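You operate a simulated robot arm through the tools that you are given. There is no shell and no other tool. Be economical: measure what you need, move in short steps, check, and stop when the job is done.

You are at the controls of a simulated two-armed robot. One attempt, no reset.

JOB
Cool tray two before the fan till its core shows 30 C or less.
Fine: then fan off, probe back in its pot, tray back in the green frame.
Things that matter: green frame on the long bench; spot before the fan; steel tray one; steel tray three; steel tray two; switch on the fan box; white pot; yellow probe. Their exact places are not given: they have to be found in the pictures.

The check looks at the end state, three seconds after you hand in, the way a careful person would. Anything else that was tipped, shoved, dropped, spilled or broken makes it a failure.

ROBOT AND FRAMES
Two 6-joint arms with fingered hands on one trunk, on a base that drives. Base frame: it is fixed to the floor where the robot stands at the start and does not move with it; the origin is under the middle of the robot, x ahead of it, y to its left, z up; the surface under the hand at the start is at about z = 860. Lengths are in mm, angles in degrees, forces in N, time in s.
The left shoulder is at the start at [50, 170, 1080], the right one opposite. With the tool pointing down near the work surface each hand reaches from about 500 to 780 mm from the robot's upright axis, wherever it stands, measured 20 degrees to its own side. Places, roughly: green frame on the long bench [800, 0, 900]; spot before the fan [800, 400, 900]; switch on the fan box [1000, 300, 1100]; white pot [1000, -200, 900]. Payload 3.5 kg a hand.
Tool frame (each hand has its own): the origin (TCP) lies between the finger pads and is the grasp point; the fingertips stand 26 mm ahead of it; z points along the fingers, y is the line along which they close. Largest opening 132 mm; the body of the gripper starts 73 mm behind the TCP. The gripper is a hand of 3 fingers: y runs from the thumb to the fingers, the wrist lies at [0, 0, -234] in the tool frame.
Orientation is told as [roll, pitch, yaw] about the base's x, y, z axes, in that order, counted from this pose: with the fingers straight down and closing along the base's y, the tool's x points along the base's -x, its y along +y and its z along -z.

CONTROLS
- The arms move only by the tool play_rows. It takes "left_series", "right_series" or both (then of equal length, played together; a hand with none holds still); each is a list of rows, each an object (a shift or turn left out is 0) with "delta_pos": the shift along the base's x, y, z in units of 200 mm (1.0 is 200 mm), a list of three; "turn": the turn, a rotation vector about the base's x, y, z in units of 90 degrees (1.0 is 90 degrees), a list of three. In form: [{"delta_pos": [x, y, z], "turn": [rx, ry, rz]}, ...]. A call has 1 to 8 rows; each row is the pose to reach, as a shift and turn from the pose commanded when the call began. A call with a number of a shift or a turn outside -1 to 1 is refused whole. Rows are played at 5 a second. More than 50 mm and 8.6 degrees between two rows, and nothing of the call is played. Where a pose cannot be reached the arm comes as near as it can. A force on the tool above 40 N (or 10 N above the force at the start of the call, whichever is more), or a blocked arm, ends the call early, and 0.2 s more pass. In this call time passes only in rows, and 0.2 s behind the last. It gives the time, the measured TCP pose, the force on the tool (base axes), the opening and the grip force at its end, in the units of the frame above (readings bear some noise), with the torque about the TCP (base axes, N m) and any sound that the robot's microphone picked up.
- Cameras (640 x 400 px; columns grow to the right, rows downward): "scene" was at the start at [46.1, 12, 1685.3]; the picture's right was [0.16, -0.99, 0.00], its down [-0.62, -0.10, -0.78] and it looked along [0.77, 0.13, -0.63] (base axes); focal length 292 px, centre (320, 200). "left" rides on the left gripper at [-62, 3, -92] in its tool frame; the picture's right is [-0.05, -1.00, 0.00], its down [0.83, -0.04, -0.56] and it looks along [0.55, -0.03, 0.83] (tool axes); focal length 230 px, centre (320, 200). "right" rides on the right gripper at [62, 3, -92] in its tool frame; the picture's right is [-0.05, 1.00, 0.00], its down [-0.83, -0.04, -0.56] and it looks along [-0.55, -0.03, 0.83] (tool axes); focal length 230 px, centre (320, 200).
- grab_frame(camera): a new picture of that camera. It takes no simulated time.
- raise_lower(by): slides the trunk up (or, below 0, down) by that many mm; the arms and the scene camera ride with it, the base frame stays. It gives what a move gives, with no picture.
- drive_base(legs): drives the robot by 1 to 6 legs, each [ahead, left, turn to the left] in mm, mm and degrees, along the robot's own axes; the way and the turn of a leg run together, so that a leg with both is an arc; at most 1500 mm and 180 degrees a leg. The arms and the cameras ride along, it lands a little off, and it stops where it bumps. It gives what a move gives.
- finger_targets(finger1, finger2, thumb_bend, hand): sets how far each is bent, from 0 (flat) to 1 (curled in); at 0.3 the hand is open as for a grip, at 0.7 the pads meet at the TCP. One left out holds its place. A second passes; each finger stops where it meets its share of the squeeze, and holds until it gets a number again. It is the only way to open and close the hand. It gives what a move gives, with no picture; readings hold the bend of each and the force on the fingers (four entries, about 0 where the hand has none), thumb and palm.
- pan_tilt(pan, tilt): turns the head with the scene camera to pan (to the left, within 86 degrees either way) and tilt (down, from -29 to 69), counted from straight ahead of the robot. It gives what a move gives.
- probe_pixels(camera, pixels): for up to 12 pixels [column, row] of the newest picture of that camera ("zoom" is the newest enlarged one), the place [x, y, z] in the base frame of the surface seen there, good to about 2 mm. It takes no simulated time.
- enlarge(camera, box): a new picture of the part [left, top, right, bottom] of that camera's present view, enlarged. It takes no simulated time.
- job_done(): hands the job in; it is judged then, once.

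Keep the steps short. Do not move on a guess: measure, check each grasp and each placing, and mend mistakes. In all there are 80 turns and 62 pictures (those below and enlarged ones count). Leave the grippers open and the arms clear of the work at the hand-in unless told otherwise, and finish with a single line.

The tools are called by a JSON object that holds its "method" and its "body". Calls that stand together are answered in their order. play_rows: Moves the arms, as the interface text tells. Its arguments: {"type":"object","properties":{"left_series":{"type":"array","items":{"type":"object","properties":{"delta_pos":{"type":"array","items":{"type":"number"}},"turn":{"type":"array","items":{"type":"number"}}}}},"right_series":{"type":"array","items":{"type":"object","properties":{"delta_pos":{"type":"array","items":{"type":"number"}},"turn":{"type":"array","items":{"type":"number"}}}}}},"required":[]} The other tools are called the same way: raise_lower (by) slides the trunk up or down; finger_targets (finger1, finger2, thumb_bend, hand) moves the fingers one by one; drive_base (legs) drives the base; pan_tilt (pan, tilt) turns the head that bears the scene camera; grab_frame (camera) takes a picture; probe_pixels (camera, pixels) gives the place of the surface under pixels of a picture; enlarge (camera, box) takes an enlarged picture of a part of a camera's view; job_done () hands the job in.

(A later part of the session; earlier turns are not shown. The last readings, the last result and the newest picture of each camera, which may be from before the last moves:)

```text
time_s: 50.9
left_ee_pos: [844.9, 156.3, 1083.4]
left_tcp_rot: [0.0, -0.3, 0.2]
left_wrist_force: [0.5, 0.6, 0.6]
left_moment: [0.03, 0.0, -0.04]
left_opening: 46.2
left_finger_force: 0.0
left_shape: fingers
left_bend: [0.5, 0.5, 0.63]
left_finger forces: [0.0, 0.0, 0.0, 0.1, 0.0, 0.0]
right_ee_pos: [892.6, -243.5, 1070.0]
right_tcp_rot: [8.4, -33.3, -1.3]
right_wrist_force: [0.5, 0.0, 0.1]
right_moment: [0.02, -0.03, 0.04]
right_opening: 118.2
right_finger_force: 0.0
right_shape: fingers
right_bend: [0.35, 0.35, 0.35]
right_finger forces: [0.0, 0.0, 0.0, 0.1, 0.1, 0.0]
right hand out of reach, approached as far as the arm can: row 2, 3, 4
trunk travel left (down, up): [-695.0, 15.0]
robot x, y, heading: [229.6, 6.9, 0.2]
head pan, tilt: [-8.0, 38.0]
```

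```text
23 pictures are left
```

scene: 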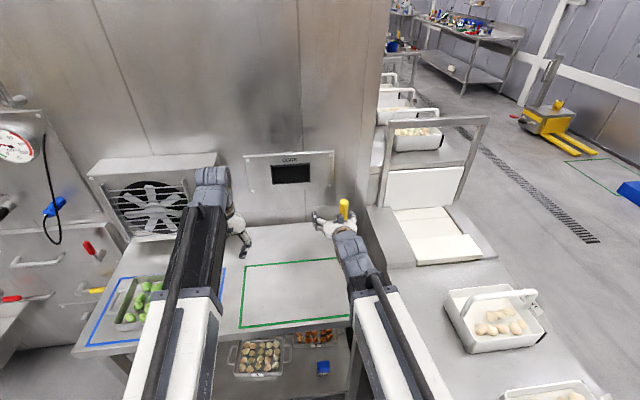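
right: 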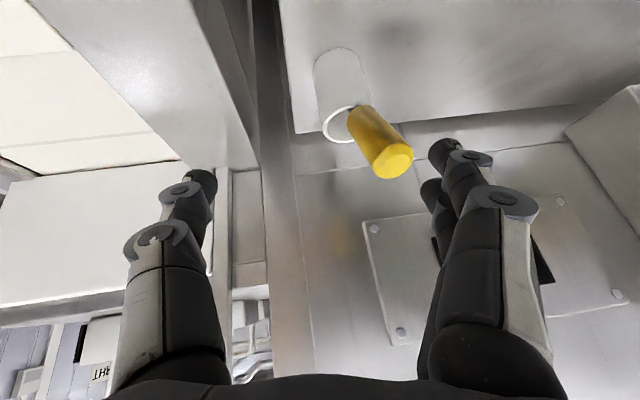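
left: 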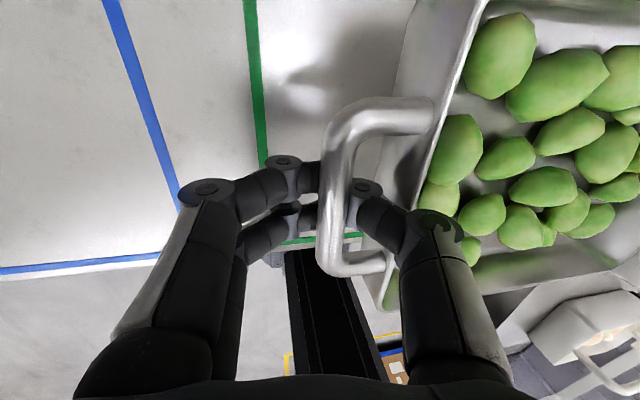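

The wrist is too near the robot here, so I will drive back 70 mm and then make the move.

{"method": "drive_base", "body": {"legs": [[-70, 0, 0]]}}

{"method": "play_rows", "body": {"right_series": [{"delta_pos": [0.2, 0.1, 0.03], "turn": [-0.04, 0, -0.026]}, {"delta_pos": [0.38, 0.2, 0.05], "turn": [-0.078, 0.03, -0.051]}, {"delta_pos": [0.41, 0.307, 0.05], "turn": [-0.078, 0.056, -0.051]}]}}

{"method": "grab_frame", "body": {"camera": "right"}}

```text
time_s: 51.9
left_ee_pos: [772.9, 156.0, 1083.9]
left_tcp_rot: [0.0, -0.5, 0.4]
left_wrist_force: [-0.3, 0.4, 0.3]
left_moment: [0.02, -0.01, 0.0]
left_opening: 46.3
left_finger_force: 0.0
left_shape: fingers
left_bend: [0.5, 0.5, 0.63]
left_finger forces: [0.0, 0.1, 0.1, 0.0, 0.0, 0.0]
right_ee_pos: [820.7, -242.8, 1071.3]
right_tcp_rot: [8.4, -33.4, -1.2]
right_wrist_force: [-1.1, 0.2, 0.0]
right_moment: [0.0, -0.02, -0.03]
right_opening: 118.2
right_finger_force: 0.1
right_shape: fingers
right_bend: [0.35, 0.35, 0.35]
right_finger forces: [0.0, 0.0, 0.0, 0.0, 0.1, 0.1]
trunk travel left (down, up): [-695.0, 15.0]
robot x, y, heading: [161.3, 7.9, 0.1]
head pan, tilt: [-8.0, 38.0]
```

```text
time_s: 52.7
left_ee_pos: [774.1, 155.6, 1082.6]
left_tcp_rot: [-0.1, -0.3, 0.3]
left_wrist_force: [-0.6, 0.0, -0.6]
left_moment: [-0.03, 0.02, 0.01]
left_opening: 46.0
left_finger_force: 0.1
left_shape: fingers
left_bend: [0.5, 0.5, 0.63]
left_finger forces: [0.0, 0.0, 0.0, 0.0, 0.0, 0.0]
right_ee_pos: [890.8, -238.7, 1069.3]
right_tcp_rot: [9.9, -31.0, -1.7]
right_wrist_force: [0.2, 0.8, 0.0]
right_moment: [0.0, 0.01, 0.0]
right_opening: 118.0
right_finger_force: 0.1
right_shape: fingers
right_bend: [0.35, 0.35, 0.35]
right_finger forces: [0.1, 0.1, 0.1, 0.1, 0.0, 0.0]
right hand out of reach, approached as far as the arm can: row 1, 2, 3
trunk travel left (down, up): [-695.0, 15.0]
robot x, y, heading: [162.1, 5.5, -0.0]
head pan, tilt: [-8.0, 38.0]
```

```text
22 pictures are left
```

right: 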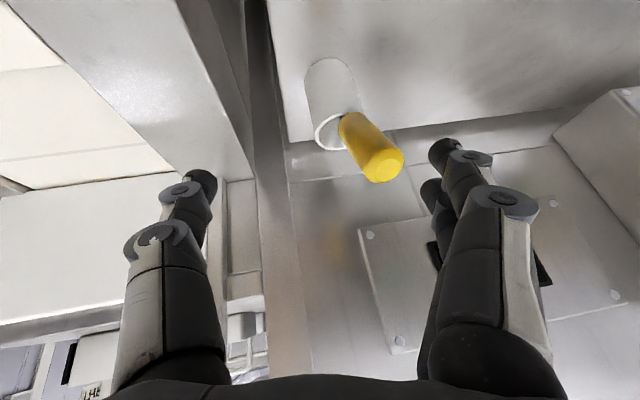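

The hand is stuck near roll 9°, y -240, which looks like a joint limit from the close-in swing. I will unwind by going back to straight down at a known good spot, then tilt again.

{"method": "play_rows", "body": {"right_series": [{"delta_pos": [-0.1, 0, 0.1], "turn": [0, 0.09, 0]}, {"delta_pos": [-0.2, 0, 0.2], "turn": [0, 0.18, 0]}, {"delta_pos": [-0.3, 0, 0.3], "turn": [0, 0.27, 0]}, {"delta_pos": [-0.4, 0, 0.4], "turn": [0, 0.345, 0]}]}}

{"method": "play_rows", "body": {"right_series": [{"delta_pos": [-0.05, 0.1, 0], "turn": [-0.055, 0, 0]}, {"delta_pos": [-0.05, 0.2, 0], "turn": [-0.11, 0, 0.02]}]}}

```text
time_s: 53.7
left_ee_pos: [774.8, 156.5, 1083.2]
left_tcp_rot: [-0.1, -0.4, 0.4]
left_wrist_force: [0.9, 0.2, 0.6]
left_moment: [-0.02, 0.02, 0.01]
left_opening: 45.8
left_finger_force: 0.0
left_shape: fingers
left_bend: [0.5, 0.5, 0.63]
left_finger forces: [0.0, 0.0, 0.0, 0.0, 0.1, 0.0]
right_ee_pos: [812.6, -238.3, 1153.8]
right_tcp_rot: [15.6, -0.7, -1.7]
right_wrist_force: [-0.2, 0.1, -0.2]
right_moment: [-0.01, 0.02, 0.03]
right_opening: 118.1
right_finger_force: 0.0
right_shape: fingers
right_bend: [0.35, 0.35, 0.35]
right_finger forces: [0.0, 0.1, 0.0, 0.1, 0.1, 0.1]
right hand out of reach, approached as far as the arm can: row 1, 2, 3, 4
trunk travel left (down, up): [-695.0, 15.0]
robot x, y, heading: [159.1, 3.1, -0.0]
head pan, tilt: [-8.0, 38.0]
```

```text
time_s: 54.3
left_ee_pos: [772.9, 155.3, 1082.9]
left_tcp_rot: [0.0, -0.4, 0.2]
left_wrist_force: [0.0, -0.1, 1.3]
left_moment: [-0.01, 0.03, 0.04]
left_opening: 45.9
left_finger_force: 0.0
left_shape: fingers
left_bend: [0.5, 0.5, 0.63]
left_finger forces: [0.0, 0.1, 0.1, 0.0, 0.0, 0.0]
right_ee_pos: [800.6, -199.7, 1162.6]
right_tcp_rot: [15.4, -1.8, 0.1]
right_wrist_force: [0.2, 0.0, 0.2]
right_moment: [-0.02, -0.03, -0.01]
right_opening: 118.5
right_finger_force: 0.1
right_shape: fingers
right_bend: [0.35, 0.35, 0.35]
right_finger forces: [0.0, 0.1, 0.0, 0.1, 0.0, 0.0]
right hand out of reach, approached as far as the arm can: row 1, 2
trunk travel left (down, up): [-695.0, 15.0]
robot x, y, heading: [159.6, 5.4, 0.2]
head pan, tilt: [-8.0, 38.0]
```

The roll joint is still pinned. I will pitch the hand forward again (where it was free) while moving ahead at a safe height, and see whether it clears.

{"method": "play_rows", "body": {"right_series": [{"delta_pos": [0.07, 0, -0.02], "turn": [0, -0.095, 0]}, {"delta_pos": [0.14, 0, -0.05], "turn": [0, -0.19, 0]}, {"delta_pos": [0.21, 0, -0.08], "turn": [0, -0.285, 0]}, {"delta_pos": [0.28, 0, -0.11], "turn": [0, -0.38, 0]}, {"delta_pos": [0.35, 0, -0.14], "turn": [0, -0.475, 0]}, {"delta_pos": [0.42, 0, -0.17], "turn": [0, -0.57, 0]}, {"delta_pos": [0.49, 0, -0.2], "turn": [0, -0.665, 0]}, {"delta_pos": [0.56, 0, -0.23], "turn": [0, -0.76, 0]}]}}

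```text
time_s: 56.1
left_ee_pos: [773.7, 154.9, 1082.8]
left_tcp_rot: [0.0, -0.2, 0.3]
left_wrist_force: [-0.6, -0.3, 0.1]
left_moment: [-0.01, -0.02, -0.03]
left_opening: 46.1
left_finger_force: 0.1
left_shape: fingers
left_bend: [0.5, 0.5, 0.63]
left_finger forces: [0.1, 0.1, 0.0, 0.0, 0.1, 0.0]
right_ee_pos: [910.1, -200.4, 1116.8]
right_tcp_rot: [15.0, -70.2, 0.3]
right_wrist_force: [0.0, 0.8, -0.1]
right_moment: [0.02, -0.01, 0.01]
right_opening: 118.5
right_finger_force: 0.0
right_shape: fingers
right_bend: [0.35, 0.35, 0.35]
right_finger forces: [0.1, 0.0, 0.0, 0.0, 0.0, 0.1]
trunk travel left (down, up): [-695.0, 15.0]
robot x, y, heading: [160.5, 7.6, 0.3]
head pan, tilt: [-8.0, 38.0]
```

That was reachable throughout. I will now take out the 15° twist at this pitch.

{"method": "play_rows", "body": {"right_series": [{"delta_pos": [0, 0.04, 0], "turn": [-0.028, 0, -0.078]}, {"delta_pos": [0, 0.08, 0], "turn": [-0.057, 0, -0.157]}, {"delta_pos": [0, 0.08, 0], "turn": [-0.06, 0, -0.17]}]}}

```text
time_s: 56.9
left_ee_pos: [774.1, 155.2, 1083.6]
left_tcp_rot: [-0.1, -0.4, 0.2]
left_wrist_force: [0.2, -0.5, 1.1]
left_moment: [-0.02, -0.02, -0.01]
left_opening: 46.0
left_finger_force: 0.0
left_shape: fingers
left_bend: [0.5, 0.5, 0.63]
left_finger forces: [0.1, 0.0, 0.1, 0.0, 0.1, 0.0]
right_ee_pos: [910.8, -195.5, 1113.1]
right_tcp_rot: [0.6, -70.4, 0.5]
right_wrist_force: [-0.2, -0.7, -0.1]
right_moment: [0.02, 0.0, 0.01]
right_opening: 117.9
right_finger_force: 0.1
right_shape: fingers
right_bend: [0.35, 0.35, 0.35]
right_finger forces: [0.0, 0.0, 0.1, 0.0, 0.1, 0.0]
right hand out of reach, approached as far as the arm can: row 2, 3
trunk travel left (down, up): [-695.0, 15.0]
robot x, y, heading: [163.1, 6.9, 0.4]
head pan, tilt: [-8.0, 38.0]
```

The limit is lateral: this arm posture needs the target further outboard. I will drive 100 mm left, then bring the hand to the probe with pitch about -28°.

{"method": "drive_base", "body": {"legs": [[0, 100, 0]]}}

{"method": "play_rows", "body": {"right_series": [{"delta_pos": [0, -0.12, 0], "turn": [0, 0.08, 0]}, {"delta_pos": [0, -0.24, 0], "turn": [0, 0.16, 0]}, {"delta_pos": [0, -0.36, 0], "turn": [0, 0.24, 0]}, {"delta_pos": [0, -0.44, 0.0], "turn": [0, 0.32, 0]}, {"delta_pos": [0, -0.44, 0], "turn": [0, 0.4, 0]}, {"delta_pos": [-0.03, -0.44, 0], "turn": [0, 0.47, 0]}]}}

{"method": "grab_frame", "body": {"camera": "right"}}

```text
time_s: 58.1
left_ee_pos: [773.8, 256.2, 1082.7]
left_tcp_rot: [-0.1, -0.3, 0.4]
left_wrist_force: [-0.8, 0.2, -0.6]
left_moment: [-0.03, 0.02, 0.01]
left_opening: 45.9
left_finger_force: 0.0
left_shape: fingers
left_bend: [0.5, 0.5, 0.63]
left_finger forces: [0.1, 0.0, 0.0, 0.1, 0.0, 0.0]
right_ee_pos: [912.1, -93.7, 1113.4]
right_tcp_rot: [0.3, -70.4, 0.7]
right_wrist_force: [0.1, -0.2, -0.5]
right_moment: [0.0, 0.0, -0.01]
right_opening: 118.0
right_finger_force: 0.1
right_shape: fingers
right_bend: [0.35, 0.35, 0.35]
right_finger forces: [0.1, 0.1, 0.1, 0.0, 0.0, 0.0]
trunk travel left (down, up): [-695.0, 15.0]
robot x, y, heading: [158.9, 105.5, 0.4]
head pan, tilt: [-8.0, 38.0]
```

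```text
time_s: 59.5
left_ee_pos: [773.0, 255.2, 1083.3]
left_tcp_rot: [0.0, -0.3, 0.4]
left_wrist_force: [0.1, -0.2, -0.7]
left_moment: [0.01, -0.03, -0.02]
left_opening: 46.1
left_finger_force: 0.0
left_shape: fingers
left_bend: [0.5, 0.5, 0.63]
left_finger forces: [0.0, 0.0, 0.0, 0.1, 0.1, 0.0]
right_ee_pos: [897.6, -215.3, 1106.6]
right_tcp_rot: [6.9, -30.2, 0.0]
right_wrist_force: [-0.1, 0.9, 0.7]
right_moment: [-0.03, 0.0, -0.01]
right_opening: 118.2
right_finger_force: 0.0
right_shape: fingers
right_bend: [0.35, 0.35, 0.35]
right_finger forces: [0.1, 0.0, 0.0, 0.0, 0.0, 0.0]
right hand out of reach, approached as far as the arm can: row 2, 3, 4, 5, 6
trunk travel left (down, up): [-695.0, 15.0]
robot x, y, heading: [158.8, 107.3, 0.2]
head pan, tilt: [-8.0, 38.0]
```

```text
21 pictures are left
```

right: 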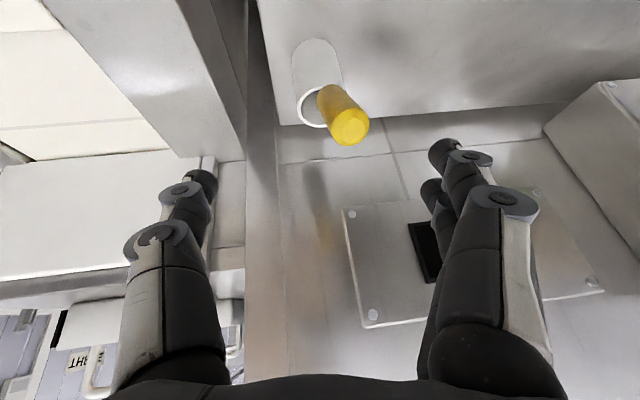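

The arm seems to be in a different elbow posture than at the start. I will look at it with the scene camera.

{"method": "pan_tilt", "body": {"pan": -10, "tilt": 52}}

{"method": "grab_frame", "body": {"camera": "scene"}}

```text
time_s: 60.2
left_ee_pos: [773.7, 254.9, 1082.3]
left_tcp_rot: [0.0, -0.3, 0.4]
left_wrist_force: [0.1, 0.6, 0.4]
left_moment: [0.03, 0.02, -0.02]
left_opening: 46.2
left_finger_force: 0.1
left_shape: fingers
left_bend: [0.5, 0.5, 0.63]
left_finger forces: [0.1, 0.0, 0.0, 0.1, 0.1, 0.0]
right_ee_pos: [897.7, -215.5, 1107.1]
right_tcp_rot: [7.0, -30.3, 0.0]
right_wrist_force: [0.2, 0.7, -0.4]
right_moment: [-0.03, 0.01, -0.01]
right_opening: 118.3
right_finger_force: 0.0
right_shape: fingers
right_bend: [0.35, 0.35, 0.35]
right_finger forces: [0.0, 0.0, 0.0, 0.1, 0.0, 0.0]
trunk travel left (down, up): [-695.0, 15.0]
robot x, y, heading: [159.5, 106.5, 0.3]
head pan, tilt: [-10.0, 52.0]
```

```text
20 pictures are left
```

scene: 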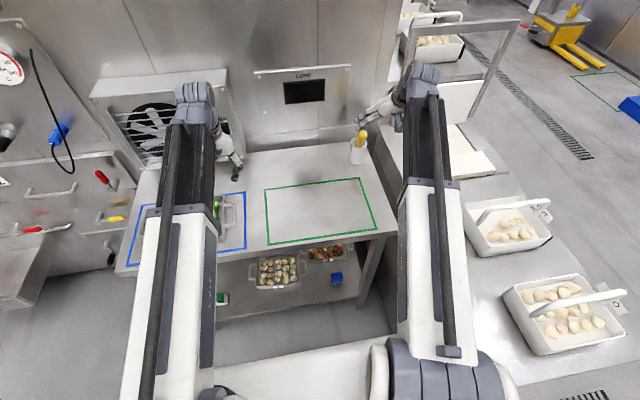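

The arms are telescoping with a bending wrist. Going level flipped the right wrist's roll joint, and it is now pinned near its limit. I can unwind it by pointing the hand forward and circling the tool axis from down, through left, to up, then passing straight back down. First I will move to clear space, pitched forward.

{"method": "play_rows", "body": {"right_series": [{"delta_pos": [0.06, 0.12, 0.02], "turn": [0, -0.09, 0]}, {"delta_pos": [0.12, 0.24, 0.05], "turn": [0, -0.18, 0]}, {"delta_pos": [0.18, 0.36, 0.08], "turn": [0, -0.27, 0]}, {"delta_pos": [0.24, 0.48, 0.1], "turn": [0, -0.36, 0]}, {"delta_pos": [0.3, 0.6, 0.12], "turn": [0, -0.44, 0]}]}}

```text
time_s: 61.4
left_ee_pos: [773.2, 256.1, 1083.5]
left_tcp_rot: [-0.1, -0.3, 0.4]
left_wrist_force: [0.2, 0.3, 0.0]
left_moment: [0.02, 0.0, -0.03]
left_opening: 46.2
left_finger_force: 0.1
left_shape: fingers
left_bend: [0.5, 0.5, 0.63]
left_finger forces: [0.0, 0.1, 0.1, 0.0, 0.1, 0.0]
right_ee_pos: [959.6, -95.4, 1129.0]
right_tcp_rot: [6.7, -69.9, 0.0]
right_wrist_force: [0.0, 0.0, -0.2]
right_moment: [-0.01, 0.03, -0.01]
right_opening: 118.0
right_finger_force: 0.1
right_shape: fingers
right_bend: [0.35, 0.35, 0.35]
right_finger forces: [0.0, 0.0, 0.0, 0.0, 0.0, 0.0]
trunk travel left (down, up): [-695.0, 15.0]
robot x, y, heading: [163.9, 108.4, 0.1]
head pan, tilt: [-10.0, 52.0]
```

I will trace the first half of the circle (down to left) in small rows, lowering 40 mm.

{"method": "play_rows", "body": {"right_series": [{"delta_pos": [0, 0, -0.05], "turn": [0, -0.027, 0]}, {"delta_pos": [0, 0, -0.1], "turn": [0, -0.039, 0.041]}, {"delta_pos": [0, 0, -0.15], "turn": [0, -0.06, 0.079]}, {"delta_pos": [0, 0, -0.2], "turn": [0, -0.088, 0.112]}, {"delta_pos": [0, 0, -0.2], "turn": [0, -0.121, 0.14]}, {"delta_pos": [0, 0, -0.2], "turn": [0, -0.159, 0.161]}, {"delta_pos": [0, 0, -0.2], "turn": [0, -0.201, 0.173]}, {"delta_pos": [0, 0, -0.2], "turn": [0, -0.244, 0.178]}]}}

{"method": "play_rows", "body": {"right_series": [{"turn": [0, -0.043, -0.005]}, {"turn": [0, -0.086, -0.017]}, {"turn": [0, -0.123, -0.038]}, {"turn": [0, -0.157, -0.066]}, {"turn": [0, -0.185, -0.099]}, {"turn": [0, -0.206, -0.137]}, {"turn": [0, -0.218, -0.18]}, {"turn": [0, -0.222, -0.222]}]}}

```text
time_s: 63.2
left_ee_pos: [773.1, 254.8, 1082.4]
left_tcp_rot: [-0.2, -0.3, 0.4]
left_wrist_force: [-0.8, 0.4, -0.3]
left_moment: [0.01, 0.0, 0.0]
left_opening: 46.1
left_finger_force: 0.1
left_shape: fingers
left_bend: [0.5, 0.5, 0.63]
left_finger forces: [0.0, 0.0, 0.2, 0.0, 0.0, 0.1]
right_ee_pos: [957.0, -94.7, 1090.2]
right_tcp_rot: [-111.7, -86.6, 134.3]
right_wrist_force: [1.4, -0.4, 0.7]
right_moment: [0.01, 0.0, 0.0]
right_opening: 118.2
right_finger_force: 0.0
right_shape: fingers
right_bend: [0.35, 0.35, 0.35]
right_finger forces: [0.0, 0.1, 0.1, 0.0, 0.0, 0.1]
trunk travel left (down, up): [-695.0, 15.0]
robot x, y, heading: [162.2, 109.1, 0.2]
head pan, tilt: [-10.0, 52.0]
```

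```text
time_s: 65.0
left_ee_pos: [773.3, 254.6, 1082.8]
left_tcp_rot: [0.1, -0.4, 0.4]
left_wrist_force: [-0.4, -0.1, 0.0]
left_moment: [0.01, 0.01, 0.0]
left_opening: 45.9
left_finger_force: 0.1
left_shape: fingers
left_bend: [0.5, 0.5, 0.63]
left_finger forces: [0.1, 0.0, 0.0, 0.0, 0.0, 0.0]
right_ee_pos: [957.2, -94.5, 1091.3]
right_tcp_rot: [-160.2, -68.2, 162.1]
right_wrist_force: [0.0, -0.3, -0.3]
right_moment: [0.03, 0.01, -0.04]
right_opening: 118.5
right_finger_force: 0.1
right_shape: fingers
right_bend: [0.35, 0.35, 0.35]
right_finger forces: [0.2, 0.0, 0.1, 0.0, 0.1, 0.0]
trunk travel left (down, up): [-695.0, 15.0]
robot x, y, heading: [160.7, 103.9, 0.3]
head pan, tilt: [-10.0, 52.0]
```

All of that was reachable, and the hand now points 20° up and 3° left. Next I will pass straight through the forearm line to 20° down.

{"method": "play_rows", "body": {"right_series": [{"turn": [0, 0.077, -0.019]}, {"turn": [0, 0.153, -0.039]}, {"turn": [0, 0.23, -0.058]}, {"turn": [0, 0.307, -0.077]}, {"turn": [0, 0.383, -0.097]}, {"turn": [0, 0.46, -0.116]}]}}

{"method": "play_rows", "body": {"right_series": [{"turn": [0, 0.09, 0]}, {"delta_pos": [-0.05, 0, 0.05], "turn": [0, 0.18, 0]}, {"delta_pos": [-0.1, 0, 0.1], "turn": [0, 0.27, 0]}]}}

```text
time_s: 66.4
left_ee_pos: [772.9, 256.4, 1082.3]
left_tcp_rot: [0.0, -0.4, 0.5]
left_wrist_force: [-0.7, -1.0, -0.6]
left_moment: [0.06, 0.0, -0.01]
left_opening: 46.0
left_finger_force: 0.0
left_shape: fingers
left_bend: [0.5, 0.5, 0.63]
left_finger forces: [0.0, 0.1, 0.0, 0.0, 0.0, 0.1]
right_ee_pos: [957.7, -96.0, 1091.4]
right_tcp_rot: [-22.8, -67.4, 16.7]
right_wrist_force: [0.0, 0.1, -0.4]
right_moment: [0.0, 0.02, 0.01]
right_opening: 118.1
right_finger_force: 0.0
right_shape: fingers
right_bend: [0.35, 0.35, 0.35]
right_finger forces: [0.0, 0.0, 0.1, 0.0, 0.1, 0.0]
right hand out of reach, approached as far as the arm can: row 5
trunk travel left (down, up): [-695.0, 15.0]
robot x, y, heading: [160.5, 106.6, 0.3]
head pan, tilt: [-10.0, 52.0]
```

```text
time_s: 67.2
left_ee_pos: [772.5, 255.2, 1083.1]
left_tcp_rot: [0.1, -0.2, 0.5]
left_wrist_force: [0.0, -1.0, -0.1]
left_moment: [-0.02, -0.01, 0.02]
left_opening: 45.8
left_finger_force: 0.2
left_shape: fingers
left_bend: [0.5, 0.5, 0.63]
left_finger forces: [0.0, 0.0, 0.0, 0.0, 0.0, 0.1]
right_ee_pos: [936.8, -94.6, 1111.1]
right_tcp_rot: [-13.5, -43.4, 9.1]
right_wrist_force: [-0.5, 0.3, 0.3]
right_moment: [0.0, -0.02, 0.0]
right_opening: 118.2
right_finger_force: 0.0
right_shape: fingers
right_bend: [0.35, 0.35, 0.35]
right_finger forces: [0.0, 0.0, 0.0, 0.0, 0.0, 0.0]
trunk travel left (down, up): [-695.0, 15.0]
robot x, y, heading: [158.1, 103.8, 0.3]
head pan, tilt: [-10.0, 52.0]
```

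The roll is free again, so the wrist is back in its original posture. I will drive 90 mm right and then set pitch -28° at the pre-grasp point above the leaning handle.

{"method": "drive_base", "body": {"legs": [[0, -90, 0]]}}

{"method": "play_rows", "body": {"right_series": [{"delta_pos": [-0.05, 0, 0], "turn": [0.033, 0.043, -0.008]}, {"delta_pos": [-0.1, 0, -0.02], "turn": [0.066, 0.086, -0.016]}, {"delta_pos": [-0.14, 0, -0.06], "turn": [0.1, 0.13, -0.024]}, {"delta_pos": [-0.165, 0.015, -0.1], "turn": [0.132, 0.171, -0.031]}]}}

{"method": "grab_frame", "body": {"camera": "right"}}

```text
time_s: 68.3
left_ee_pos: [773.6, 164.0, 1084.0]
left_tcp_rot: [0.0, -0.2, 0.3]
left_wrist_force: [-0.6, -0.1, 0.7]
left_moment: [0.04, 0.01, 0.0]
left_opening: 46.1
left_finger_force: 0.1
left_shape: fingers
left_bend: [0.5, 0.5, 0.63]
left_finger forces: [0.0, 0.0, 0.1, 0.1, 0.1, 0.0]
right_ee_pos: [937.2, -186.0, 1111.8]
right_tcp_rot: [-13.4, -43.6, 8.9]
right_wrist_force: [0.1, 0.3, -0.3]
right_moment: [0.04, -0.02, -0.03]
right_opening: 118.1
right_finger_force: 0.1
right_shape: fingers
right_bend: [0.35, 0.35, 0.35]
right_finger forces: [0.1, 0.0, 0.1, 0.1, 0.0, 0.0]
trunk travel left (down, up): [-695.0, 15.0]
robot x, y, heading: [163.5, 11.9, 0.3]
head pan, tilt: [-10.0, 52.0]
```

```text
time_s: 69.3
left_ee_pos: [773.9, 163.3, 1081.9]
left_tcp_rot: [0.0, -0.3, 0.2]
left_wrist_force: [0.3, -0.2, 0.2]
left_moment: [-0.01, 0.01, 0.0]
left_opening: 46.0
left_finger_force: 0.1
left_shape: fingers
left_bend: [0.5, 0.5, 0.63]
left_finger forces: [0.1, 0.1, 0.0, 0.0, 0.1, 0.0]
right_ee_pos: [903.1, -181.2, 1089.9]
right_tcp_rot: [2.3, -28.7, -3.1]
right_wrist_force: [0.4, 0.5, -0.5]
right_moment: [0.0, 0.03, 0.0]
right_opening: 118.1
right_finger_force: 0.1
right_shape: fingers
right_bend: [0.35, 0.35, 0.35]
right_finger forces: [0.1, 0.1, 0.0, 0.1, 0.1, 0.1]
trunk travel left (down, up): [-695.0, 15.0]
robot x, y, heading: [162.0, 17.5, 0.1]
head pan, tilt: [-10.0, 52.0]
```

```text
19 pictures are left
```

right: 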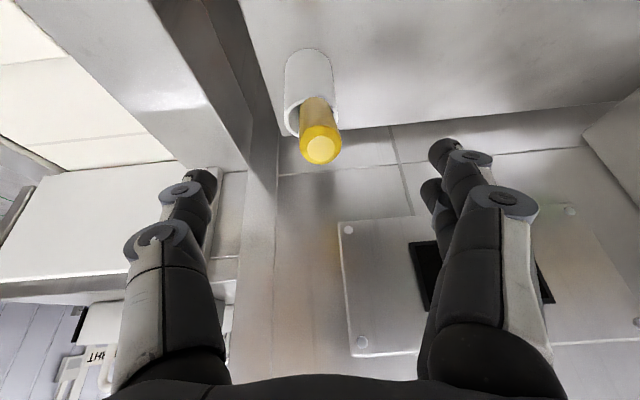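

The hand is lined up, with the handle at (320,145) between the fingers. I will measure it again.

{"method": "probe_pixels", "body": {"camera": "right", "pixels": [[320, 150], [320, 140], [320, 158], [308, 150], [332, 150], [318, 115], [315, 100], [305, 115], [331, 115], [290, 105], [335, 100]]}}

```text
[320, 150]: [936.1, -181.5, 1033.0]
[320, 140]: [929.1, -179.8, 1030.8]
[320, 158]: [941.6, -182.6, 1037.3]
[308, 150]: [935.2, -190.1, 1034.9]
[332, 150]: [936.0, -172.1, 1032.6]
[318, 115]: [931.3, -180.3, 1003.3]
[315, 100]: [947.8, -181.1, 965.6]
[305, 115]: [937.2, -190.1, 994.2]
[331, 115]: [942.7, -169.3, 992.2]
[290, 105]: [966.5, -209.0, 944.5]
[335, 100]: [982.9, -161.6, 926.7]
```

The cap centre is at [936,-181,1033], with the axis tilted about 24°. I will slide down along it to TCP [954,-181,995] and close the fingers on the handle.

{"method": "play_rows", "body": {"right_series": [{"delta_pos": [0.04, 0, 0], "turn": [0, 0.045, 0]}, {"delta_pos": [0.1, 0, -0.13], "turn": [0, 0.045, 0]}, {"delta_pos": [0.16, 0, -0.26], "turn": [0, 0.045, 0]}, {"delta_pos": [0.21, 0, -0.38], "turn": [0, 0.045, 0]}, {"delta_pos": [0.253, 0, -0.475], "turn": [0, 0.045, 0]}]}}

{"method": "finger_targets", "body": {"hand": "right", "finger1": 0.72, "finger2": 0.72, "thumb_bend": 0.72}}

{"method": "grab_frame", "body": {"camera": "right"}}

```text
time_s: 70.5
left_ee_pos: [774.4, 164.3, 1082.4]
left_tcp_rot: [0.0, -0.3, 0.3]
left_wrist_force: [0.1, -0.4, -0.4]
left_moment: [0.02, 0.03, 0.02]
left_opening: 46.0
left_finger_force: 0.0
left_shape: fingers
left_bend: [0.5, 0.5, 0.63]
left_finger forces: [0.1, 0.0, 0.0, 0.1, 0.0, 0.1]
right_ee_pos: [953.5, -183.4, 997.4]
right_tcp_rot: [2.0, -24.6, -3.1]
right_wrist_force: [0.2, -0.6, 0.5]
right_moment: [0.01, 0.01, 0.05]
right_opening: 118.0
right_finger_force: 0.1
right_shape: fingers
right_bend: [0.35, 0.35, 0.35]
right_finger forces: [0.0, 0.0, 0.0, 0.1, 0.0, 0.0]
trunk travel left (down, up): [-695.0, 15.0]
robot x, y, heading: [157.9, 15.1, 0.1]
head pan, tilt: [-10.0, 52.0]
```

```text
time_s: 71.5
left_ee_pos: [774.0, 164.5, 1081.2]
left_tcp_rot: [0.0, -0.3, 0.3]
left_wrist_force: [-0.7, 0.2, -0.1]
left_moment: [0.01, 0.0, -0.01]
left_opening: 45.9
left_finger_force: 0.1
left_shape: fingers
left_bend: [0.5, 0.5, 0.63]
left_finger forces: [0.1, 0.0, 0.0, 0.0, 0.0, 0.1]
right_ee_pos: [952.5, -183.3, 997.9]
right_tcp_rot: [1.9, -24.7, -3.1]
right_wrist_force: [0.0, -0.8, 0.2]
right_moment: [-0.03, -0.03, -0.01]
right_opening: 27.5
right_finger_force: 13.6
right_shape: fingers
right_bend: [0.65, 0.68, 0.65]
right_finger forces: [8.6, 5.0, 0.0, 0.0, 13.7, 0.1]
trunk travel left (down, up): [-695.0, 15.0]
robot x, y, heading: [161.1, 15.0, 0.1]
head pan, tilt: [-10.0, 52.0]
```

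```text
18 pictures are left
```

right: 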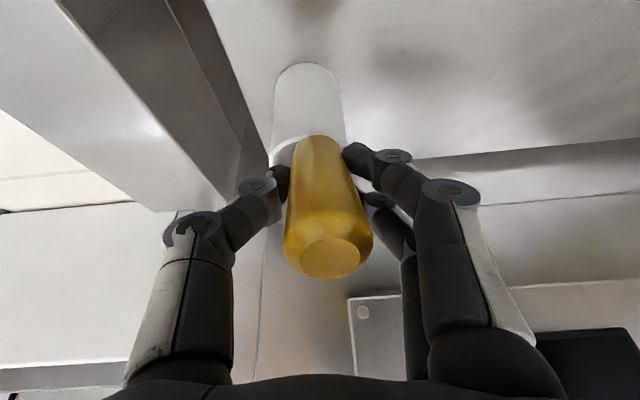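

The handle is held with 14 N at 27 mm opening. I will firm the grip a little and pull it out along its own axis.

{"method": "finger_targets", "body": {"hand": "right", "finger1": 0.78, "finger2": 0.78, "thumb_bend": 0.78}}

{"method": "play_rows", "body": {"right_series": [{"delta_pos": [-0.03, 0, 0.065]}, {"delta_pos": [-0.08, 0, 0.17]}, {"delta_pos": [-0.14, 0, 0.3]}, {"delta_pos": [-0.2, 0, 0.43]}, {"delta_pos": [-0.26, 0, 0.56]}, {"delta_pos": [-0.3, 0, 0.68]}]}}

{"method": "pan_tilt", "body": {"pan": 0, "tilt": 40}}

{"method": "enlarge", "body": {"camera": "scene", "box": [280, 110, 480, 260]}}

```text
time_s: 72.5
left_ee_pos: [773.9, 165.1, 1082.1]
left_tcp_rot: [0.0, -0.3, 0.3]
left_wrist_force: [0.1, 0.0, -0.3]
left_moment: [0.03, -0.02, -0.04]
left_opening: 46.0
left_finger_force: 0.0
left_shape: fingers
left_bend: [0.5, 0.5, 0.63]
left_finger forces: [0.0, 0.0, 0.0, 0.1, 0.0, 0.0]
right_ee_pos: [953.5, -182.5, 997.8]
right_tcp_rot: [1.9, -24.7, -3.0]
right_wrist_force: [1.7, -1.4, -0.5]
right_moment: [-0.07, 0.02, -0.02]
right_opening: 26.8
right_finger_force: 22.8
right_shape: fingers
right_bend: [0.7, 0.72, 0.66]
right_finger forces: [13.0, 9.4, 0.0, 0.1, 23.1, 0.0]
trunk travel left (down, up): [-695.0, 15.0]
robot x, y, heading: [158.9, 14.9, -0.0]
head pan, tilt: [-10.0, 52.0]
```

```text
time_s: 73.9
left_ee_pos: [774.9, 165.2, 1082.3]
left_tcp_rot: [0.0, -0.2, 0.4]
left_wrist_force: [0.2, -0.6, -1.2]
left_moment: [-0.01, 0.01, -0.01]
left_opening: 45.8
left_finger_force: 0.0
left_shape: fingers
left_bend: [0.5, 0.5, 0.63]
left_finger forces: [0.0, 0.1, 0.0, 0.1, 0.0, 0.0]
right_ee_pos: [895.0, -183.2, 1134.2]
right_tcp_rot: [2.1, -24.7, -3.1]
right_wrist_force: [-0.6, 0.2, -0.3]
right_moment: [-0.03, 0.01, -0.01]
right_opening: 26.8
right_finger_force: 22.8
right_shape: fingers
right_bend: [0.7, 0.73, 0.66]
right_finger forces: [13.3, 9.9, 0.0, 0.1, 22.7, 0.0]
trunk travel left (down, up): [-695.0, 15.0]
robot x, y, heading: [164.8, 14.3, -0.0]
head pan, tilt: [-10.0, 52.0]
```

```text
time_s: 74.7
left_ee_pos: [773.8, 165.1, 1083.3]
left_tcp_rot: [0.0, -0.3, 0.4]
left_wrist_force: [1.1, -0.2, 0.9]
left_moment: [0.0, 0.02, -0.02]
left_opening: 46.1
left_finger_force: 0.2
left_shape: fingers
left_bend: [0.5, 0.5, 0.63]
left_finger forces: [0.0, 0.0, 0.1, 0.0, 0.0, 0.1]
right_ee_pos: [896.2, -182.5, 1133.0]
right_tcp_rot: [2.1, -24.7, -3.1]
right_wrist_force: [0.3, -0.3, -1.4]
right_moment: [-0.01, 0.03, -0.02]
right_opening: 26.9
right_finger_force: 22.8
right_shape: fingers
right_bend: [0.7, 0.73, 0.66]
right_finger forces: [13.2, 9.8, 0.0, 0.0, 22.5, 0.0]
trunk travel left (down, up): [-695.0, 15.0]
robot x, y, heading: [163.9, 14.8, -0.1]
head pan, tilt: [0.0, 40.0]
```

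```text
2.67 times, centred on (380, 185) of scene
```

zoom: 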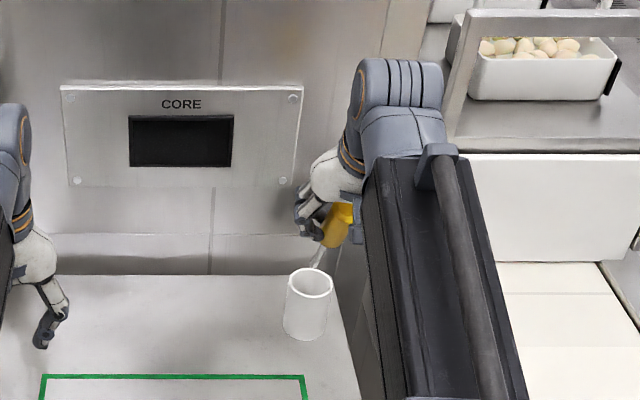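

The probe is out and the pot still stands. I will measure the needle tip and the pot.

{"method": "probe_pixels", "body": {"camera": "zoom", "pixels": [[316, 262], [322, 248], [326, 240], [311, 270], [287, 284], [332, 284], [309, 271], [309, 298], [306, 338], [285, 320]]}}

```text
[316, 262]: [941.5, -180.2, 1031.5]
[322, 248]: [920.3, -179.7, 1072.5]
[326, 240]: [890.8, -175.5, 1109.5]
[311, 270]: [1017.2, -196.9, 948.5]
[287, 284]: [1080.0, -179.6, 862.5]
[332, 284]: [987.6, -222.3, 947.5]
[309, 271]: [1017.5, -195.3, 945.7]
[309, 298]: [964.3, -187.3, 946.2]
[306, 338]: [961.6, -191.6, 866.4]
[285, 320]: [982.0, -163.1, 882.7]
```

The pot centre is about [990,-193] with its rim at z 947. The needle tip is about 115–120 mm ahead of the TCP. I will bring the hand upright at x≈800, then drive left to the tray.

{"method": "play_rows", "body": {"right_series": [{"delta_pos": [-0.12, 0, 0.02], "turn": [0, 0.068, 0]}, {"delta_pos": [-0.24, 0, 0.04], "turn": [0, 0.137, 0]}, {"delta_pos": [-0.36, 0, 0.05], "turn": [0, 0.205, 0]}, {"delta_pos": [-0.46, 0, 0.05], "turn": [0, 0.274, 0]}]}}

{"method": "drive_base", "body": {"legs": [[0, 275, 0], [0, 270, 0]]}}

{"method": "pan_tilt", "body": {"pan": -12, "tilt": 45}}

{"method": "grab_frame", "body": {"camera": "scene"}}

```text
time_s: 75.7
left_ee_pos: [774.4, 164.2, 1084.4]
left_tcp_rot: [0.0, -0.3, 0.3]
left_wrist_force: [-0.9, 0.5, 0.0]
left_moment: [-0.01, 0.01, 0.01]
left_opening: 46.2
left_finger_force: 0.0
left_shape: fingers
left_bend: [0.5, 0.5, 0.63]
left_finger forces: [0.0, 0.1, 0.1, 0.0, 0.1, 0.0]
right_ee_pos: [804.4, -183.4, 1141.9]
right_tcp_rot: [0.6, 0.0, -2.8]
right_wrist_force: [0.1, 0.6, -0.8]
right_moment: [0.03, -0.03, 0.03]
right_opening: 26.9
right_finger_force: 23.3
right_shape: fingers
right_bend: [0.7, 0.73, 0.66]
right_finger forces: [13.3, 10.3, 0.0, 0.1, 22.4, 0.1]
trunk travel left (down, up): [-695.0, 15.0]
robot x, y, heading: [161.3, 13.7, 0.2]
head pan, tilt: [0.0, 40.0]
```

```text
time_s: 79.2
left_ee_pos: [776.6, 712.1, 1083.3]
left_tcp_rot: [-0.1, -0.4, -0.2]
left_wrist_force: [0.1, 0.4, -0.2]
left_moment: [-0.03, 0.02, -0.02]
left_opening: 46.0
left_finger_force: 0.1
left_shape: fingers
left_bend: [0.5, 0.5, 0.63]
left_finger forces: [0.1, 0.1, 0.0, 0.1, 0.1, 0.0]
right_ee_pos: [802.8, 362.6, 1141.6]
right_tcp_rot: [0.8, -0.1, -3.4]
right_wrist_force: [-0.1, -0.1, -1.2]
right_moment: [0.01, -0.01, 0.04]
right_opening: 26.9
right_finger_force: 22.8
right_shape: fingers
right_bend: [0.7, 0.73, 0.66]
right_finger forces: [13.3, 10.4, 0.0, 0.0, 22.5, 0.1]
trunk travel left (down, up): [-695.0, 15.0]
robot x, y, heading: [162.1, 570.0, -0.5]
head pan, tilt: [0.0, 40.0]
```

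```text
time_s: 79.9
left_ee_pos: [776.1, 711.3, 1081.7]
left_tcp_rot: [0.0, -0.3, -0.4]
left_wrist_force: [-0.3, -0.1, -0.1]
left_moment: [0.04, -0.02, 0.01]
left_opening: 45.9
left_finger_force: 0.1
left_shape: fingers
left_bend: [0.5, 0.5, 0.63]
left_finger forces: [0.0, 0.0, 0.0, 0.1, 0.1, 0.0]
right_ee_pos: [802.5, 363.3, 1141.0]
right_tcp_rot: [0.7, 0.0, -3.5]
right_wrist_force: [0.3, -0.7, -1.3]
right_moment: [0.0, 0.02, -0.04]
right_opening: 26.8
right_finger_force: 23.6
right_shape: fingers
right_bend: [0.7, 0.73, 0.66]
right_finger forces: [13.3, 10.3, 0.1, 0.0, 22.4, 0.0]
trunk travel left (down, up): [-695.0, 15.0]
robot x, y, heading: [162.2, 564.9, -0.5]
head pan, tilt: [-12.0, 45.0]
```

```text
16 pictures are left
```

scene: 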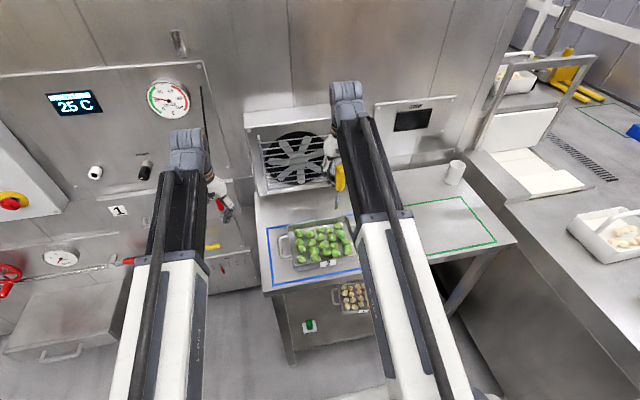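

I will enlarge the tray and needle region.

{"method": "enlarge", "body": {"camera": "scene", "box": [270, 160, 380, 280]}}

```text
3.33 times, centred on (325, 220) of scene
```

zoom: 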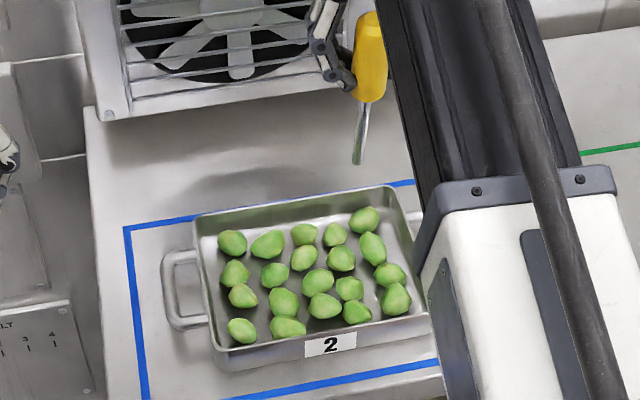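

{"method": "probe_pixels", "body": {"camera": "zoom", "pixels": [[357, 162], [360, 140], [363, 108], [370, 60], [373, 248], [341, 258], [317, 283], [372, 262], [365, 220], [349, 288], [324, 306], [395, 297]]}}

```text
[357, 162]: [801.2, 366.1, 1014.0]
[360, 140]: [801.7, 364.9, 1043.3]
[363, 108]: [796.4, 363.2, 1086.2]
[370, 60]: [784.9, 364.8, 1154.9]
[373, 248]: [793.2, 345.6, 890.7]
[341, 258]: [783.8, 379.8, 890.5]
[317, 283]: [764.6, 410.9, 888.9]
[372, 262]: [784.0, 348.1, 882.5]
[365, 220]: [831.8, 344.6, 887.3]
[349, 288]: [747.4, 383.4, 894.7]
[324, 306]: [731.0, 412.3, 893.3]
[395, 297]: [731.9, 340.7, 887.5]
```

The needle tip is at about [801,366,1012], 129 mm below the TCP. I will aim at the piece centred near [792,379,880], shifting (-9,+13) and lowering to leave the tip about 13 mm above it.

{"method": "play_rows", "body": {"right_series": [{"delta_pos": [-0.045, 0.065, 0]}, {"delta_pos": [-0.045, 0.065, -0.15]}, {"delta_pos": [-0.045, 0.065, -0.3]}, {"delta_pos": [-0.045, 0.065, -0.45]}, {"delta_pos": [-0.045, 0.065, -0.535]}]}}

{"method": "enlarge", "body": {"camera": "scene", "box": [290, 200, 370, 260]}}

```text
time_s: 81.1
left_ee_pos: [775.0, 711.1, 1082.3]
left_tcp_rot: [0.1, -0.3, -0.3]
left_wrist_force: [-0.3, 0.4, -0.4]
left_moment: [0.0, 0.04, -0.01]
left_opening: 46.1
left_finger_force: 0.1
left_shape: fingers
left_bend: [0.5, 0.5, 0.63]
left_finger forces: [0.0, 0.0, 0.0, 0.0, 0.0, 0.1]
right_ee_pos: [793.1, 377.6, 1035.5]
right_tcp_rot: [0.7, -0.1, -3.5]
right_wrist_force: [-0.4, 0.7, -0.7]
right_moment: [-0.03, 0.01, 0.01]
right_opening: 26.8
right_finger_force: 22.8
right_shape: fingers
right_bend: [0.7, 0.73, 0.66]
right_finger forces: [13.3, 10.5, 0.0, 0.0, 22.4, 0.0]
trunk travel left (down, up): [-695.0, 15.0]
robot x, y, heading: [158.8, 568.4, -0.6]
head pan, tilt: [-12.0, 45.0]
```

```text
6.67 times, centred on (330, 230) of scene
```

zoom: 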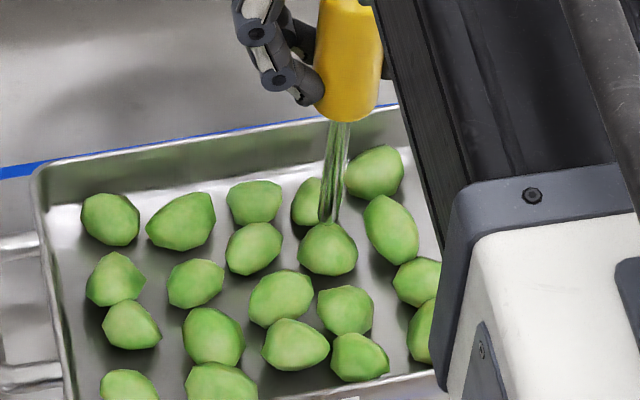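

The tip is just above the target piece, and I will measure the tip against the piece.

{"method": "probe_pixels", "body": {"camera": "zoom", "pixels": [[328, 216], [331, 190], [327, 248], [327, 232], [327, 226], [327, 265], [310, 248], [345, 248]]}}

```text
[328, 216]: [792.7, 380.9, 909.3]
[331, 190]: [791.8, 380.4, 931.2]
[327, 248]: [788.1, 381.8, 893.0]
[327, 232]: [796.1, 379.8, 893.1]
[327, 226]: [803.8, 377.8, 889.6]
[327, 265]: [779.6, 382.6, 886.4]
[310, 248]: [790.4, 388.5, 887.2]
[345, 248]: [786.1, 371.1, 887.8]
```

The tip is right over the piece centre. I will push down 27 mm in small rows and read the display.

{"method": "play_rows", "body": {"right_series": [{"delta_pos": [0, 0, -0.05]}, {"delta_pos": [0, 0, -0.08]}, {"delta_pos": [0, 0, -0.11]}, {"delta_pos": [0, 0, -0.135]}]}}

{"method": "enlarge", "body": {"camera": "scene", "box": [290, 90, 460, 260]}}

```text
time_s: 82.1
left_ee_pos: [776.0, 711.1, 1083.1]
left_tcp_rot: [0.0, -0.3, -0.3]
left_wrist_force: [0.4, 0.3, -0.8]
left_moment: [0.0, 0.0, -0.01]
left_opening: 45.7
left_finger_force: 0.2
left_shape: fingers
left_bend: [0.5, 0.5, 0.63]
left_finger forces: [0.1, 0.0, 0.1, 0.1, 0.0, 0.0]
right_ee_pos: [795.6, 376.2, 1008.9]
right_tcp_rot: [0.7, -0.1, -3.3]
right_wrist_force: [-0.2, 0.3, -0.8]
right_moment: [-0.01, 0.02, -0.02]
right_opening: 26.6
right_finger_force: 23.5
right_shape: fingers
right_bend: [0.7, 0.73, 0.66]
right_finger forces: [13.4, 10.5, 0.0, 0.0, 22.3, 0.0]
trunk travel left (down, up): [-695.0, 15.0]
robot x, y, heading: [159.1, 569.4, -0.6]
head pan, tilt: [-12.0, 45.0]
```

```text
2.35 times, centred on (375, 175) of scene
```

zoom: 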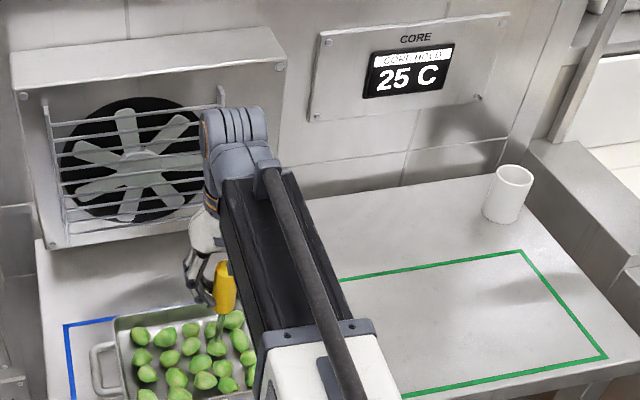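

The display shows 25 C with a small header, so I will zoom to read it exactly.

{"method": "enlarge", "body": {"camera": "scene", "box": [380, 95, 430, 140]}}

```text
8.89 times, centred on (405, 118) of scene
```

zoom: 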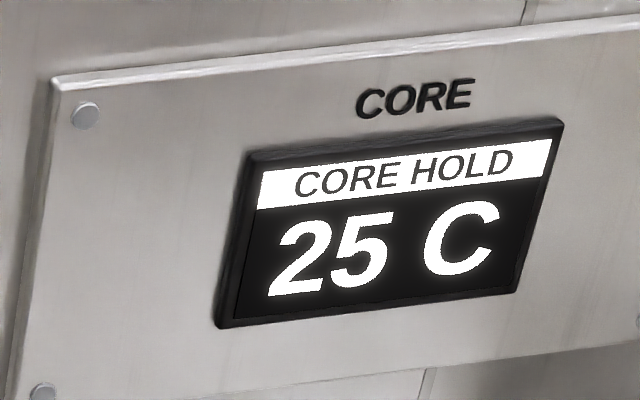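

It reads "CORE HOLD 25 C". The probe may still be settling from room temperature (25 C), so I will hold still a few seconds and read again.

{"method": "play_rows", "body": {"right_series": [{"delta_pos": [0, 0, 0]}, {"delta_pos": [0, 0, 0]}, {"delta_pos": [0, 0, 0]}, {"delta_pos": [0, 0, 0]}, {"delta_pos": [0, 0, 0]}, {"delta_pos": [0, 0, 0]}, {"delta_pos": [0, 0, 0]}, {"delta_pos": [0, 0, 0]}]}}

{"method": "play_rows", "body": {"right_series": [{"delta_pos": [0, 0, 0]}, {"delta_pos": [0, 0, 0]}, {"delta_pos": [0, 0, 0]}, {"delta_pos": [0, 0, 0]}, {"delta_pos": [0, 0, 0]}, {"delta_pos": [0, 0, 0]}, {"delta_pos": [0, 0, 0]}, {"delta_pos": [0, 0, 0]}]}}

{"method": "enlarge", "body": {"camera": "scene", "box": [380, 95, 430, 140]}}

```text
time_s: 83.9
left_ee_pos: [775.6, 710.0, 1082.7]
left_tcp_rot: [0.0, -0.3, -0.3]
left_wrist_force: [1.0, 0.2, 0.4]
left_moment: [-0.01, 0.0, 0.01]
left_opening: 46.1
left_finger_force: 0.1
left_shape: fingers
left_bend: [0.5, 0.5, 0.63]
left_finger forces: [0.0, 0.0, 0.1, 0.0, 0.1, 0.1]
right_ee_pos: [794.7, 375.9, 1008.6]
right_tcp_rot: [0.7, -0.2, -3.4]
right_wrist_force: [-0.2, -0.4, -0.2]
right_moment: [0.0, 0.0, -0.01]
right_opening: 26.8
right_finger_force: 22.9
right_shape: fingers
right_bend: [0.7, 0.73, 0.66]
right_finger forces: [13.4, 10.5, 0.0, 0.1, 22.4, 0.0]
trunk travel left (down, up): [-695.0, 15.0]
robot x, y, heading: [160.3, 565.5, -0.3]
head pan, tilt: [-12.0, 45.0]
```

```text
time_s: 85.7
left_ee_pos: [776.7, 710.0, 1083.6]
left_tcp_rot: [0.0, -0.2, -0.3]
left_wrist_force: [-0.4, -0.6, 0.2]
left_moment: [-0.02, -0.02, 0.02]
left_opening: 46.1
left_finger_force: 0.1
left_shape: fingers
left_bend: [0.5, 0.5, 0.63]
left_finger forces: [0.1, 0.0, 0.0, 0.0, 0.0, 0.0]
right_ee_pos: [793.8, 376.3, 1008.5]
right_tcp_rot: [0.7, -0.1, -3.4]
right_wrist_force: [0.7, 0.7, -2.5]
right_moment: [-0.02, 0.03, -0.01]
right_opening: 26.7
right_finger_force: 23.3
right_shape: fingers
right_bend: [0.7, 0.73, 0.66]
right_finger forces: [13.3, 10.5, 0.1, 0.0, 22.5, 0.0]
trunk travel left (down, up): [-695.0, 15.0]
robot x, y, heading: [162.7, 570.7, -0.7]
head pan, tilt: [-12.0, 45.0]
```

```text
8.89 times, centred on (405, 118) of scene
```

zoom: 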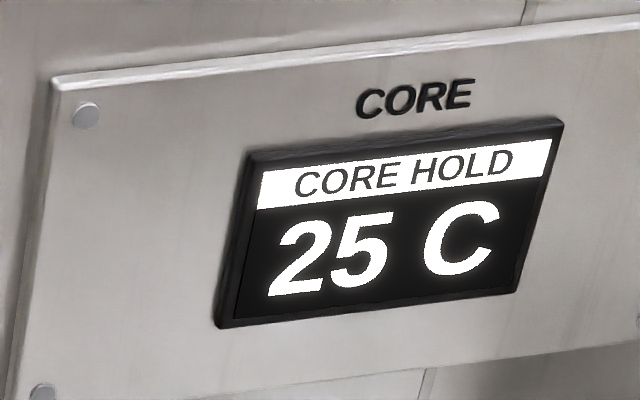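

The reading is stable at 25 C (≤ 30). I will draw the probe straight out and drive back to the pot.

{"method": "play_rows", "body": {"right_series": [{"delta_pos": [0, 0, 0.08]}, {"delta_pos": [0, 0, 0.2]}, {"delta_pos": [0, 0, 0.35]}, {"delta_pos": [0, 0, 0.5]}, {"delta_pos": [0, 0, 0.67]}]}}

{"method": "enlarge", "body": {"camera": "scene", "box": [270, 160, 380, 280]}}

{"method": "drive_base", "body": {"legs": [[0, -275, 0.3], [0, -275, 0.3], [115, 0, 0]]}}

```text
time_s: 86.9
left_ee_pos: [776.8, 710.3, 1083.4]
left_tcp_rot: [-0.1, -0.3, -0.3]
left_wrist_force: [0.1, 1.0, 0.2]
left_moment: [-0.04, 0.03, 0.01]
left_opening: 46.0
left_finger_force: 0.0
left_shape: fingers
left_bend: [0.5, 0.5, 0.63]
left_finger forces: [0.1, 0.1, 0.0, 0.0, 0.0, 0.0]
right_ee_pos: [793.3, 376.0, 1141.8]
right_tcp_rot: [0.7, -0.2, -3.3]
right_wrist_force: [-0.4, -1.1, -0.2]
right_moment: [0.01, 0.0, -0.01]
right_opening: 26.9
right_finger_force: 23.5
right_shape: fingers
right_bend: [0.7, 0.73, 0.66]
right_finger forces: [13.4, 10.6, 0.1, 0.0, 22.3, 0.0]
trunk travel left (down, up): [-695.0, 15.0]
robot x, y, heading: [163.0, 567.1, -0.4]
head pan, tilt: [-12.0, 45.0]
```

```text
3.33 times, centred on (325, 220) of scene
```

zoom: 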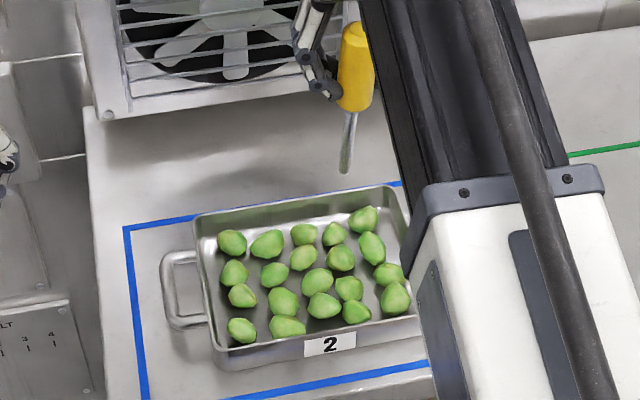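

```text
time_s: 91.2
left_ee_pos: [888.9, 168.6, 1082.5]
left_tcp_rot: [0.1, -0.2, 0.3]
left_wrist_force: [0.7, -0.5, -0.2]
left_moment: [-0.01, 0.04, -0.02]
left_opening: 46.2
left_finger_force: 0.1
left_shape: fingers
left_bend: [0.5, 0.5, 0.63]
left_finger forces: [0.0, 0.0, 0.0, 0.1, 0.1, 0.1]
right_ee_pos: [909.0, -163.6, 1140.4]
right_tcp_rot: [0.7, 0.0, -2.9]
right_wrist_force: [0.1, 0.9, -1.1]
right_moment: [-0.01, 0.04, 0.02]
right_opening: 26.8
right_finger_force: 23.5
right_shape: fingers
right_bend: [0.7, 0.73, 0.66]
right_finger forces: [13.4, 10.7, 0.0, 0.0, 22.3, 0.1]
trunk travel left (down, up): [-695.0, 15.0]
robot x, y, heading: [273.9, 21.0, 0.2]
head pan, tilt: [-12.0, 45.0]
```

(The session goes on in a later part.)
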